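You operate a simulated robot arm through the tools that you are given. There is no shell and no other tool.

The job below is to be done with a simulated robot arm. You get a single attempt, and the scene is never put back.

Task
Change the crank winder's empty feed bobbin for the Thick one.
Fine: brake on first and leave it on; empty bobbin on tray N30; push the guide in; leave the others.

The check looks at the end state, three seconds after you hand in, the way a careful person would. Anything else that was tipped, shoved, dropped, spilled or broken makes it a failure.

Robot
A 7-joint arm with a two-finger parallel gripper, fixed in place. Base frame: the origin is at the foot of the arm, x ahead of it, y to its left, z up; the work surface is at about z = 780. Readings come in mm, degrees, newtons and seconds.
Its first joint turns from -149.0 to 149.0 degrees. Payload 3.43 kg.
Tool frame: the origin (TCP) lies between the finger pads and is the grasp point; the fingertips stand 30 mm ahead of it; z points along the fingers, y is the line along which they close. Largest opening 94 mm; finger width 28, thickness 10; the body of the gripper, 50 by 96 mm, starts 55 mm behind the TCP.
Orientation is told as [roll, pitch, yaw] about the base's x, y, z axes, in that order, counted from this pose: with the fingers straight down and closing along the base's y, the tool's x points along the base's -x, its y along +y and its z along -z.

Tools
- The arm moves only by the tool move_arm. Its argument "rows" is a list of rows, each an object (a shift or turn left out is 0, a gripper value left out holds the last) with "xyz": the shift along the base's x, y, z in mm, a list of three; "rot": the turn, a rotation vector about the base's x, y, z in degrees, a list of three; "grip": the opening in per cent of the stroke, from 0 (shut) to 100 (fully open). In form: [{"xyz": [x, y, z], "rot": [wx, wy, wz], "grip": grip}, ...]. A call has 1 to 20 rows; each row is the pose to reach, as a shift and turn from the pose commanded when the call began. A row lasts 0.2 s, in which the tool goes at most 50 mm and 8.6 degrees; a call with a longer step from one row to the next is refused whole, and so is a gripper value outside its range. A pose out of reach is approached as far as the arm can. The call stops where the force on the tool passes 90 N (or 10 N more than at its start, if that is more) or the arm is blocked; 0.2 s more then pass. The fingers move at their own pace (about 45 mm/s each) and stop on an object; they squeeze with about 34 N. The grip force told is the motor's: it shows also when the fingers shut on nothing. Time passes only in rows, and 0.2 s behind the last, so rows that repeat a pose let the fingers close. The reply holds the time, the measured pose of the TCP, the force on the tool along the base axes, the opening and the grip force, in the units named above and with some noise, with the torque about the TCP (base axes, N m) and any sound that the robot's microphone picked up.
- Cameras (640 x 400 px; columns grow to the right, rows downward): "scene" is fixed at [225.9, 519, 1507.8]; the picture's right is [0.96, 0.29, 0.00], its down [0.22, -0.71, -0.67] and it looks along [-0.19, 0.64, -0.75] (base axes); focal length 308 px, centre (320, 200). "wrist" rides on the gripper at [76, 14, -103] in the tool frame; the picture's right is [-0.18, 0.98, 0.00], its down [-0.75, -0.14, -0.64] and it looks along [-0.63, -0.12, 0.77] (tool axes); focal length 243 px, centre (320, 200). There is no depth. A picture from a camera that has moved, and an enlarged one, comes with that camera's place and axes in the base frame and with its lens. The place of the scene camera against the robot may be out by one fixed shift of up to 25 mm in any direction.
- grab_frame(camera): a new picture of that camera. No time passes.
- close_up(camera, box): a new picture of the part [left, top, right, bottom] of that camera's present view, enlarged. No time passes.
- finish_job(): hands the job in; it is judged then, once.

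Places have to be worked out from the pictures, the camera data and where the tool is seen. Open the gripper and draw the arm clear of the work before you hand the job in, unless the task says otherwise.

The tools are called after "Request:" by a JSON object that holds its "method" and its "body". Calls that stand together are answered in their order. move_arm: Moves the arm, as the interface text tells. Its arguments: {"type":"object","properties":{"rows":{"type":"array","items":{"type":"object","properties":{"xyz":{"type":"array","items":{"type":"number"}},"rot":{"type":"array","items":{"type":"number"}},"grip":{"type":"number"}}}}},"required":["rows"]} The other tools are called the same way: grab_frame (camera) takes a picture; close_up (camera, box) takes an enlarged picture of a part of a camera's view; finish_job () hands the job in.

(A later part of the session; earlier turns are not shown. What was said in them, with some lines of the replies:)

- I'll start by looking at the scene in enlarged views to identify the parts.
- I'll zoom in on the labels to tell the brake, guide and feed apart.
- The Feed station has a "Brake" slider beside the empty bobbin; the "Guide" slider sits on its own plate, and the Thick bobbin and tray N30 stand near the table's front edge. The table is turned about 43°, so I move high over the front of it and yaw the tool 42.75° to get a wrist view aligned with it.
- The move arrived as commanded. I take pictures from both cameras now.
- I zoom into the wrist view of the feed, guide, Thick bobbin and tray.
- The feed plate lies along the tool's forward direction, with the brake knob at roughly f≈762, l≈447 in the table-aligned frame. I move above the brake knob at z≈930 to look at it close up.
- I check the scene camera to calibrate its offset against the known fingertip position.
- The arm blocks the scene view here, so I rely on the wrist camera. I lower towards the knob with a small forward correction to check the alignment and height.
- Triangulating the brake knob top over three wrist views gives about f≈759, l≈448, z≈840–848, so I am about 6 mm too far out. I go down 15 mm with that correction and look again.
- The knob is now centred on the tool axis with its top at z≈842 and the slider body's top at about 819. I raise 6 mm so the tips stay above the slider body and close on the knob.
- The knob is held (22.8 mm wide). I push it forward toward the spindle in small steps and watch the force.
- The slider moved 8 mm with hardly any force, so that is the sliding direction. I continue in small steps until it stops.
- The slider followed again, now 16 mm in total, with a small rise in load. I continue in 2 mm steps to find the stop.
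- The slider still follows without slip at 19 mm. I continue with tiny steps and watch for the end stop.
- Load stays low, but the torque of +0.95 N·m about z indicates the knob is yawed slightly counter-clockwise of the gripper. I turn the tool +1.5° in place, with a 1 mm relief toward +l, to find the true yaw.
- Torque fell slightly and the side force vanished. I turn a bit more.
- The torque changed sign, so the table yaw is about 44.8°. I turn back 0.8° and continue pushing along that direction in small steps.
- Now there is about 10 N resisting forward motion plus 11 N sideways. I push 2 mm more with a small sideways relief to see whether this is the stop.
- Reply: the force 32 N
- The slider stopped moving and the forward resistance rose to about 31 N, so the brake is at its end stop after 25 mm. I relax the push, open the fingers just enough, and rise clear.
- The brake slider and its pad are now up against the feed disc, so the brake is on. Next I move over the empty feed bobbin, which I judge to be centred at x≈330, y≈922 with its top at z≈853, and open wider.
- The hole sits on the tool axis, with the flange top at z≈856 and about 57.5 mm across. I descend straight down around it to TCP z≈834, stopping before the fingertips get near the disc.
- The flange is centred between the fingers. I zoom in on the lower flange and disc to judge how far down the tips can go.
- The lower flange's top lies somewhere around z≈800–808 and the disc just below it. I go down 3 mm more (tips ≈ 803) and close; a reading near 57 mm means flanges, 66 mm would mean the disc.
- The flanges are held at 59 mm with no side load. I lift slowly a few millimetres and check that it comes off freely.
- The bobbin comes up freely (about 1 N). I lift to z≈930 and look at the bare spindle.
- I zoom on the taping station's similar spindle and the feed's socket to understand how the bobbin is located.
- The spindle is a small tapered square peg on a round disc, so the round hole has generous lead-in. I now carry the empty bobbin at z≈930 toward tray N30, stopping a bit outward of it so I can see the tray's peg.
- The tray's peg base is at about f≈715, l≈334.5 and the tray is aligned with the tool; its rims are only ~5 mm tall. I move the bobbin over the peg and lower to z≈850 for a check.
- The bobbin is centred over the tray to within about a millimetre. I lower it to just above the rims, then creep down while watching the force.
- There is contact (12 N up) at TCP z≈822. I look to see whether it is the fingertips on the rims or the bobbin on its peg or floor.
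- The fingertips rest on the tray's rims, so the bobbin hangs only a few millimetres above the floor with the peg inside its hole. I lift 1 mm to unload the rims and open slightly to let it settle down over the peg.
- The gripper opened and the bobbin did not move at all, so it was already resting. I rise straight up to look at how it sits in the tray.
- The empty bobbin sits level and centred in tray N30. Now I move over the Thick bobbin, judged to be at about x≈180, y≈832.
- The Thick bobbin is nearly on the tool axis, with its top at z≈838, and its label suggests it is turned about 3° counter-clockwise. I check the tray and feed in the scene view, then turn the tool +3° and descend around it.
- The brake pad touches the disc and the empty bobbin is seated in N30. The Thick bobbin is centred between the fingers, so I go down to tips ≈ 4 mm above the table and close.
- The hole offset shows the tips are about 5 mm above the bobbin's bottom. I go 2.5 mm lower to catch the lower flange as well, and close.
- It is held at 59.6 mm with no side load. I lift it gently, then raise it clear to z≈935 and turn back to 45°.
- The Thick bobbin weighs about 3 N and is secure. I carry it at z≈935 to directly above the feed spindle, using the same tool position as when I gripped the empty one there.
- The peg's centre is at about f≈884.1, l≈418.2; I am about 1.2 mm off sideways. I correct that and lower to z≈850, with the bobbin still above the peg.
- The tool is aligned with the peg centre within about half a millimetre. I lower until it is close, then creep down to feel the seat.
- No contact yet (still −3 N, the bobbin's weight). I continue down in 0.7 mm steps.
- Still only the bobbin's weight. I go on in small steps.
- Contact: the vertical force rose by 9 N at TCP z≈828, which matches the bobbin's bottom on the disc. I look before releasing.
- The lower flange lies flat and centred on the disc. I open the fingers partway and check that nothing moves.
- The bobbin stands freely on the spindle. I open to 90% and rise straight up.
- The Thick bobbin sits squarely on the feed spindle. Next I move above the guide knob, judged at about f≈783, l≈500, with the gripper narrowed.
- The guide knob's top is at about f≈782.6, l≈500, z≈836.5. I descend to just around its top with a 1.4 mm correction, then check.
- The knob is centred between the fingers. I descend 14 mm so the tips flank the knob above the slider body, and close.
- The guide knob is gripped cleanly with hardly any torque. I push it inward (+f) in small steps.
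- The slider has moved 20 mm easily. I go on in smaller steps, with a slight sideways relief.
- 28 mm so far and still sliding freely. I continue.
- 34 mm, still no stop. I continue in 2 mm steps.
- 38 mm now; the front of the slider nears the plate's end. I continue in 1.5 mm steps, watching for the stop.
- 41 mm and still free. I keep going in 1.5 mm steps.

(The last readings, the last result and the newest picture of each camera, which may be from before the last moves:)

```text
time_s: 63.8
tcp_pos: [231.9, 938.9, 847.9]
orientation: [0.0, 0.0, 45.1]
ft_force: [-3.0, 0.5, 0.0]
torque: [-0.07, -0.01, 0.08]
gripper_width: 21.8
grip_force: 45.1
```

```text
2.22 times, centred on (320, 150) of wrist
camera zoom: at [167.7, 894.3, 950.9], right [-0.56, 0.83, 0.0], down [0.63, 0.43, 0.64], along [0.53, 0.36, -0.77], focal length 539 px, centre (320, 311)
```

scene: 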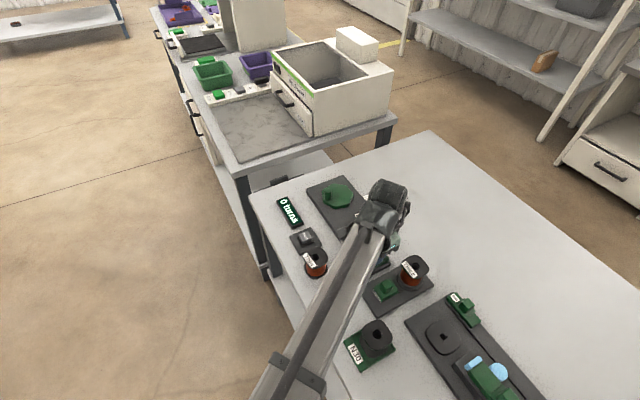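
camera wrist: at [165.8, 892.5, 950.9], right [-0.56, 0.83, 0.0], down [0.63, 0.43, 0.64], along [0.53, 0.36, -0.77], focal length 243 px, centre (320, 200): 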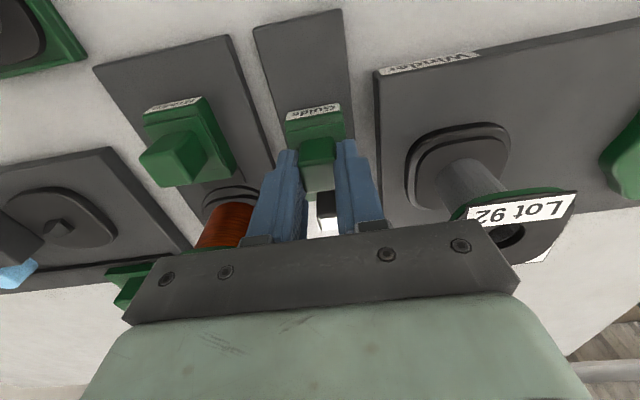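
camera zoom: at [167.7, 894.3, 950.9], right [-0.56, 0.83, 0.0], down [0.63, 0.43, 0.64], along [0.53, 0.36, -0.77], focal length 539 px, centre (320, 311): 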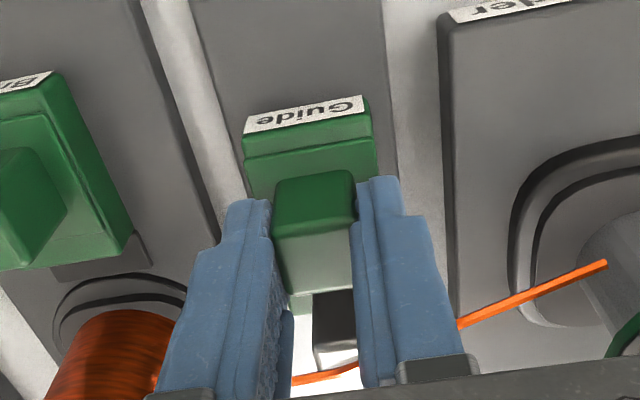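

An orange wire has now appeared running from the Thick bobbin past the guide to the winder's bobbin, so the guide has engaged. I push gently up to 1.5 mm more to find the stop.

Request:
{"method": "move_arm", "body": {"rows": [{"xyz": [0.5, 0.5, 0]}, {"xyz": [1.0, 1.0, 0]}, {"xyz": [1.0, 1.0, 0]}]}}

Request:
{"method": "close_up", "body": {"camera": "wrist", "box": [230, 60, 410, 240]}}

```text
time_s: 64.6
tcp_pos: [232.0, 938.9, 848.5]
orientation: [0.0, 0.0, 45.0]
ft_force: [-4.0, 0.1, -0.1]
torque: [0.06, 0.03, 0.09]
gripper_width: 22.0
grip_force: 45.1
```

```text
2.22 times, centred on (320, 150) of wrist
camera zoom: at [168.4, 895.0, 950.9], right [-0.56, 0.83, 0.0], down [0.63, 0.43, 0.64], along [0.53, 0.36, -0.77], focal length 539 px, centre (320, 311)
```

zoom: 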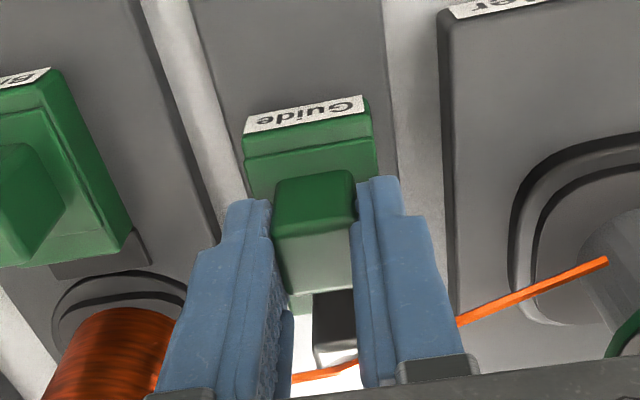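

It moved another millimetre with little force. I push a bit more to make sure it is fully in.

Request:
{"method": "move_arm", "body": {"rows": [{"xyz": [0.5, 0.5, 0]}, {"xyz": [1.0, 1.0, 0]}, {"xyz": [1.4, 1.4, 0]}, {"xyz": [1.4, 1.4, 0]}]}}

```text
time_s: 65.6
tcp_pos: [232.4, 940.3, 847.9]
orientation: [0.1, 0.2, 45.0]
ft_force: [-20.7, -16.8, -2.8]
torque: [0.34, -0.33, -0.04]
gripper_width: 21.7
grip_force: 45.7
```

The forward resistance jumped to about 27 N, so the guide is at its inner stop. I relax the push, open the fingers modestly and rise straight up.

Request:
{"method": "move_arm", "body": {"rows": [{"xyz": [-0.9, -0.9, 0]}, {"xyz": [-0.9, -0.9, 0], "grip": 42}, {"xyz": [-0.9, -0.9, 0], "grip": 42}, {"xyz": [-0.9, -0.9, 0], "grip": 42}, {"xyz": [-0.9, -0.9, 10]}, {"xyz": [-0.9, -0.9, 35]}, {"xyz": [-0.9, -0.9, 75]}, {"xyz": [-0.9, -0.9, 85]}, {"xyz": [-0.9, -0.9, 85]}]}}

Request:
{"method": "grab_frame", "body": {"camera": "wrist"}}

Request:
{"method": "close_up", "body": {"camera": "wrist", "box": [190, 20, 450, 210]}}

```text
time_s: 67.6
tcp_pos: [234.1, 941.5, 932.7]
orientation: [0.0, 0.0, 45.0]
ft_force: [-0.2, 0.7, -0.3]
torque: [-0.01, 0.0, 0.01]
gripper_width: 39.5
grip_force: 0.0
```

```text
taken
camera wrist: at [169.7, 896.5, 1035.8], right [-0.56, 0.83, 0.0], down [0.63, 0.43, 0.64], along [0.53, 0.36, -0.77], focal length 243 px, centre (320, 200)
```

wrist: 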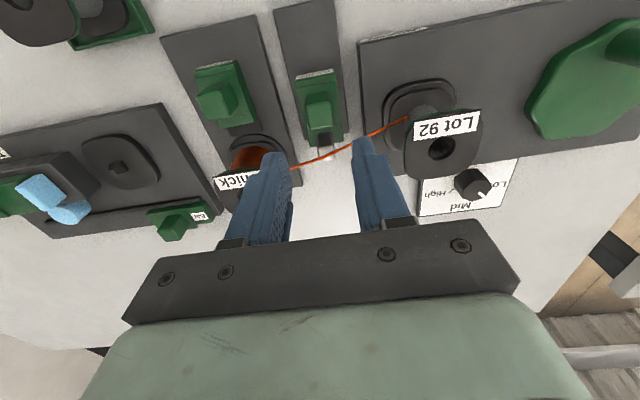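

```text
2.11 times, centred on (320, 115) of wrist
camera zoom: at [169.7, 896.5, 1035.8], right [-0.56, 0.83, 0.0], down [0.63, 0.43, 0.64], along [0.53, 0.36, -0.77], focal length 511 px, centre (320, 379)
```

zoom: 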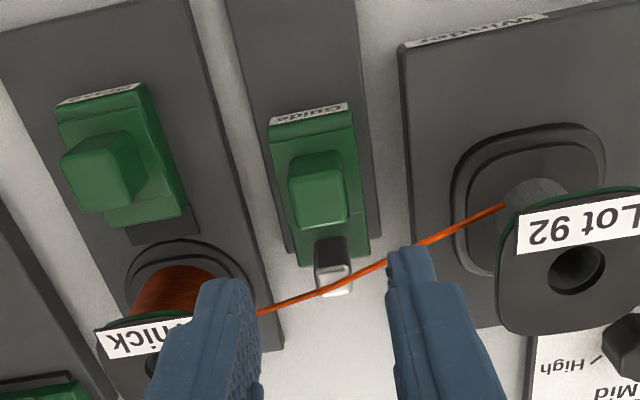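

The wire runs from the Thick bobbin past the guide post to the winder, and the brake remains against the disc. I draw the arm up and away to its starting area, opening the gripper.

Request:
{"method": "move_arm", "body": {"rows": [{"xyz": [0, 0, 40]}, {"xyz": [0, 0, 80]}, {"xyz": [0, 0, 120]}, {"xyz": [0, 0, 160]}, {"xyz": [-40, 5, 178], "grip": 100}, {"xyz": [-85, 10, 178]}, {"xyz": [-130, 15, 178]}, {"xyz": [-175, 20, 178]}, {"xyz": [-220, 25, 178]}, {"xyz": [-265, 30, 178]}, {"xyz": [-310, 35, 178]}, {"xyz": [-328, 40, 178]}, {"xyz": [-328, 40, 178]}]}}

Request:
{"method": "grab_frame", "body": {"camera": "scene"}}

Request:
{"method": "close_up", "body": {"camera": "scene", "box": [290, 190, 450, 290]}}

Request:
{"method": "close_up", "body": {"camera": "scene", "box": [330, 250, 450, 380]}}

```text
time_s: 70.4
tcp_pos: [-94.2, 980.7, 1112.6]
orientation: [0.0, 0.0, 44.9]
ft_force: [0.7, 0.3, 0.0]
torque: [0.0, 0.02, 0.05]
gripper_width: 93.9
grip_force: 0.0
```

```text
taken
```

scene: 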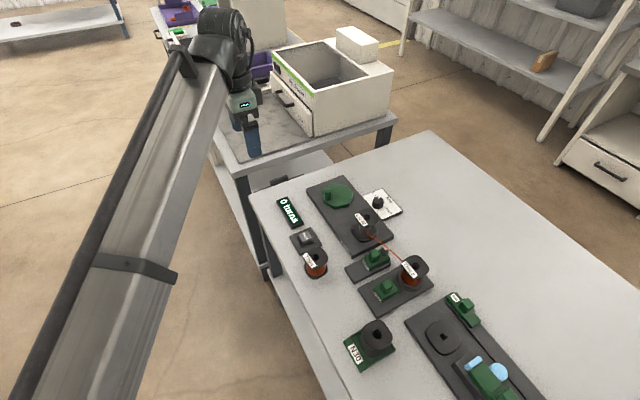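

```text
4.00 times, centred on (370, 240) of scene
camera zoom: at [225.9, 519.0, 1507.8], right [0.96, 0.29, 0.0], down [0.22, -0.71, -0.67], along [-0.19, 0.64, -0.75], focal length 1232 px, centre (120, 40)
```

zoom: 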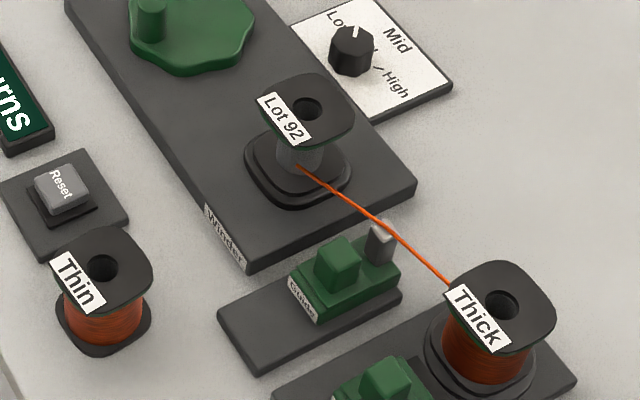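

```text
3.08 times, centred on (390, 315) of scene
camera zoom: at [225.9, 519.0, 1507.8], right [0.96, 0.29, 0.0], down [0.22, -0.71, -0.67], along [-0.19, 0.64, -0.75], focal length 948 px, centre (105, -154)
```

zoom: 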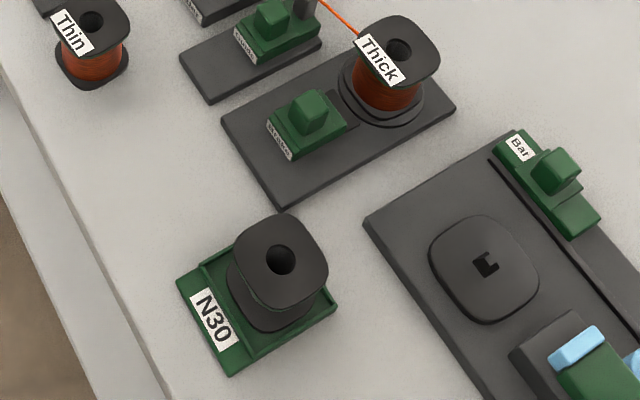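

Everything looks right; I take one last enlarged look at the brake against the disc and the turn counter.

Request:
{"method": "close_up", "body": {"camera": "scene", "box": [360, 250, 440, 320]}}

Request:
{"method": "close_up", "body": {"camera": "scene", "box": [260, 170, 420, 270]}}

```text
5.71 times, centred on (400, 285) of scene
camera zoom: at [225.9, 519.0, 1507.8], right [0.96, 0.29, 0.0], down [0.22, -0.71, -0.67], along [-0.19, 0.64, -0.75], focal length 1760 px, centre (-137, -286)
```

zoom: 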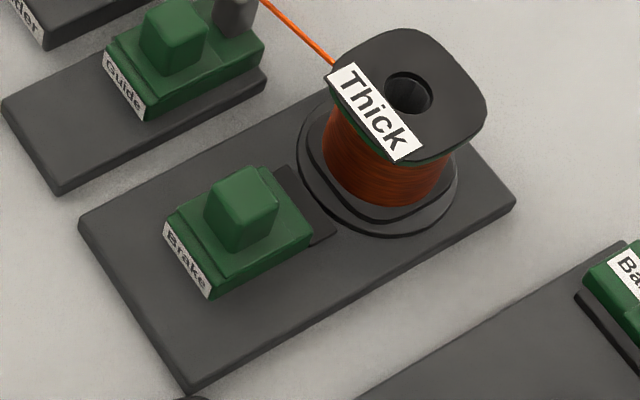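

```text
4.00 times, centred on (340, 220) of scene
camera zoom: at [225.9, 519.0, 1507.8], right [0.96, 0.29, 0.0], down [0.22, -0.71, -0.67], along [-0.19, 0.64, -0.75], focal length 1232 px, centre (240, 120)
```

zoom: 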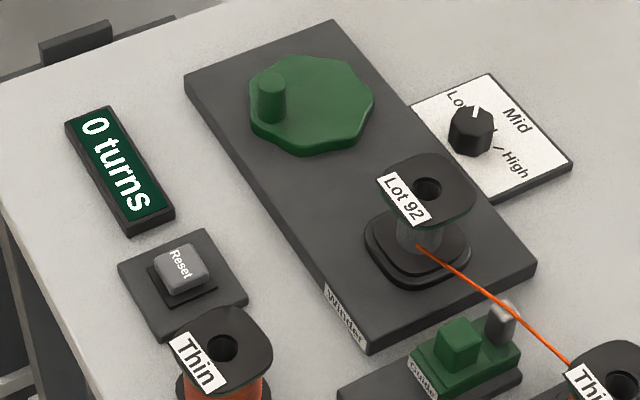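

The brake pad is against the feed disc and the Thick bobbin is seated. The guide is fully in, the empty bobbin is in tray N30, and nothing else has moved. The gripper is open and the arm is clear, so I hand in the job.

Request:
{"method": "finish_job", "body": {}}

```text
The job is handed in.
```

The Thick bobbin is now on the winder's feed spindle and the empty one is in tray N30. I've handed the job in, but no verdict came back.

- **Brake:** I pushed it on first, to its end stop, and left it on. The last pictures show its pad against the feed disc.
- **Empty bobbin:** it came off freely and sits level over the peg in tray N30.
- **Thick bobbin:** it is seated flat and centred on the feed spindle.
- **Guide:** I pushed it in to its inner stop, about 46 mm of travel. Near the end, the wire appeared, running from the Thick bobbin past the guide to the winder's bobbin.
- **Everything else:** the Thin bobbin, crank, speed knob and the neighbouring station look unchanged in the last pictures. The counter still reads 0 turns.

The gripper is open and the arm is back near its start position, clear of the table.
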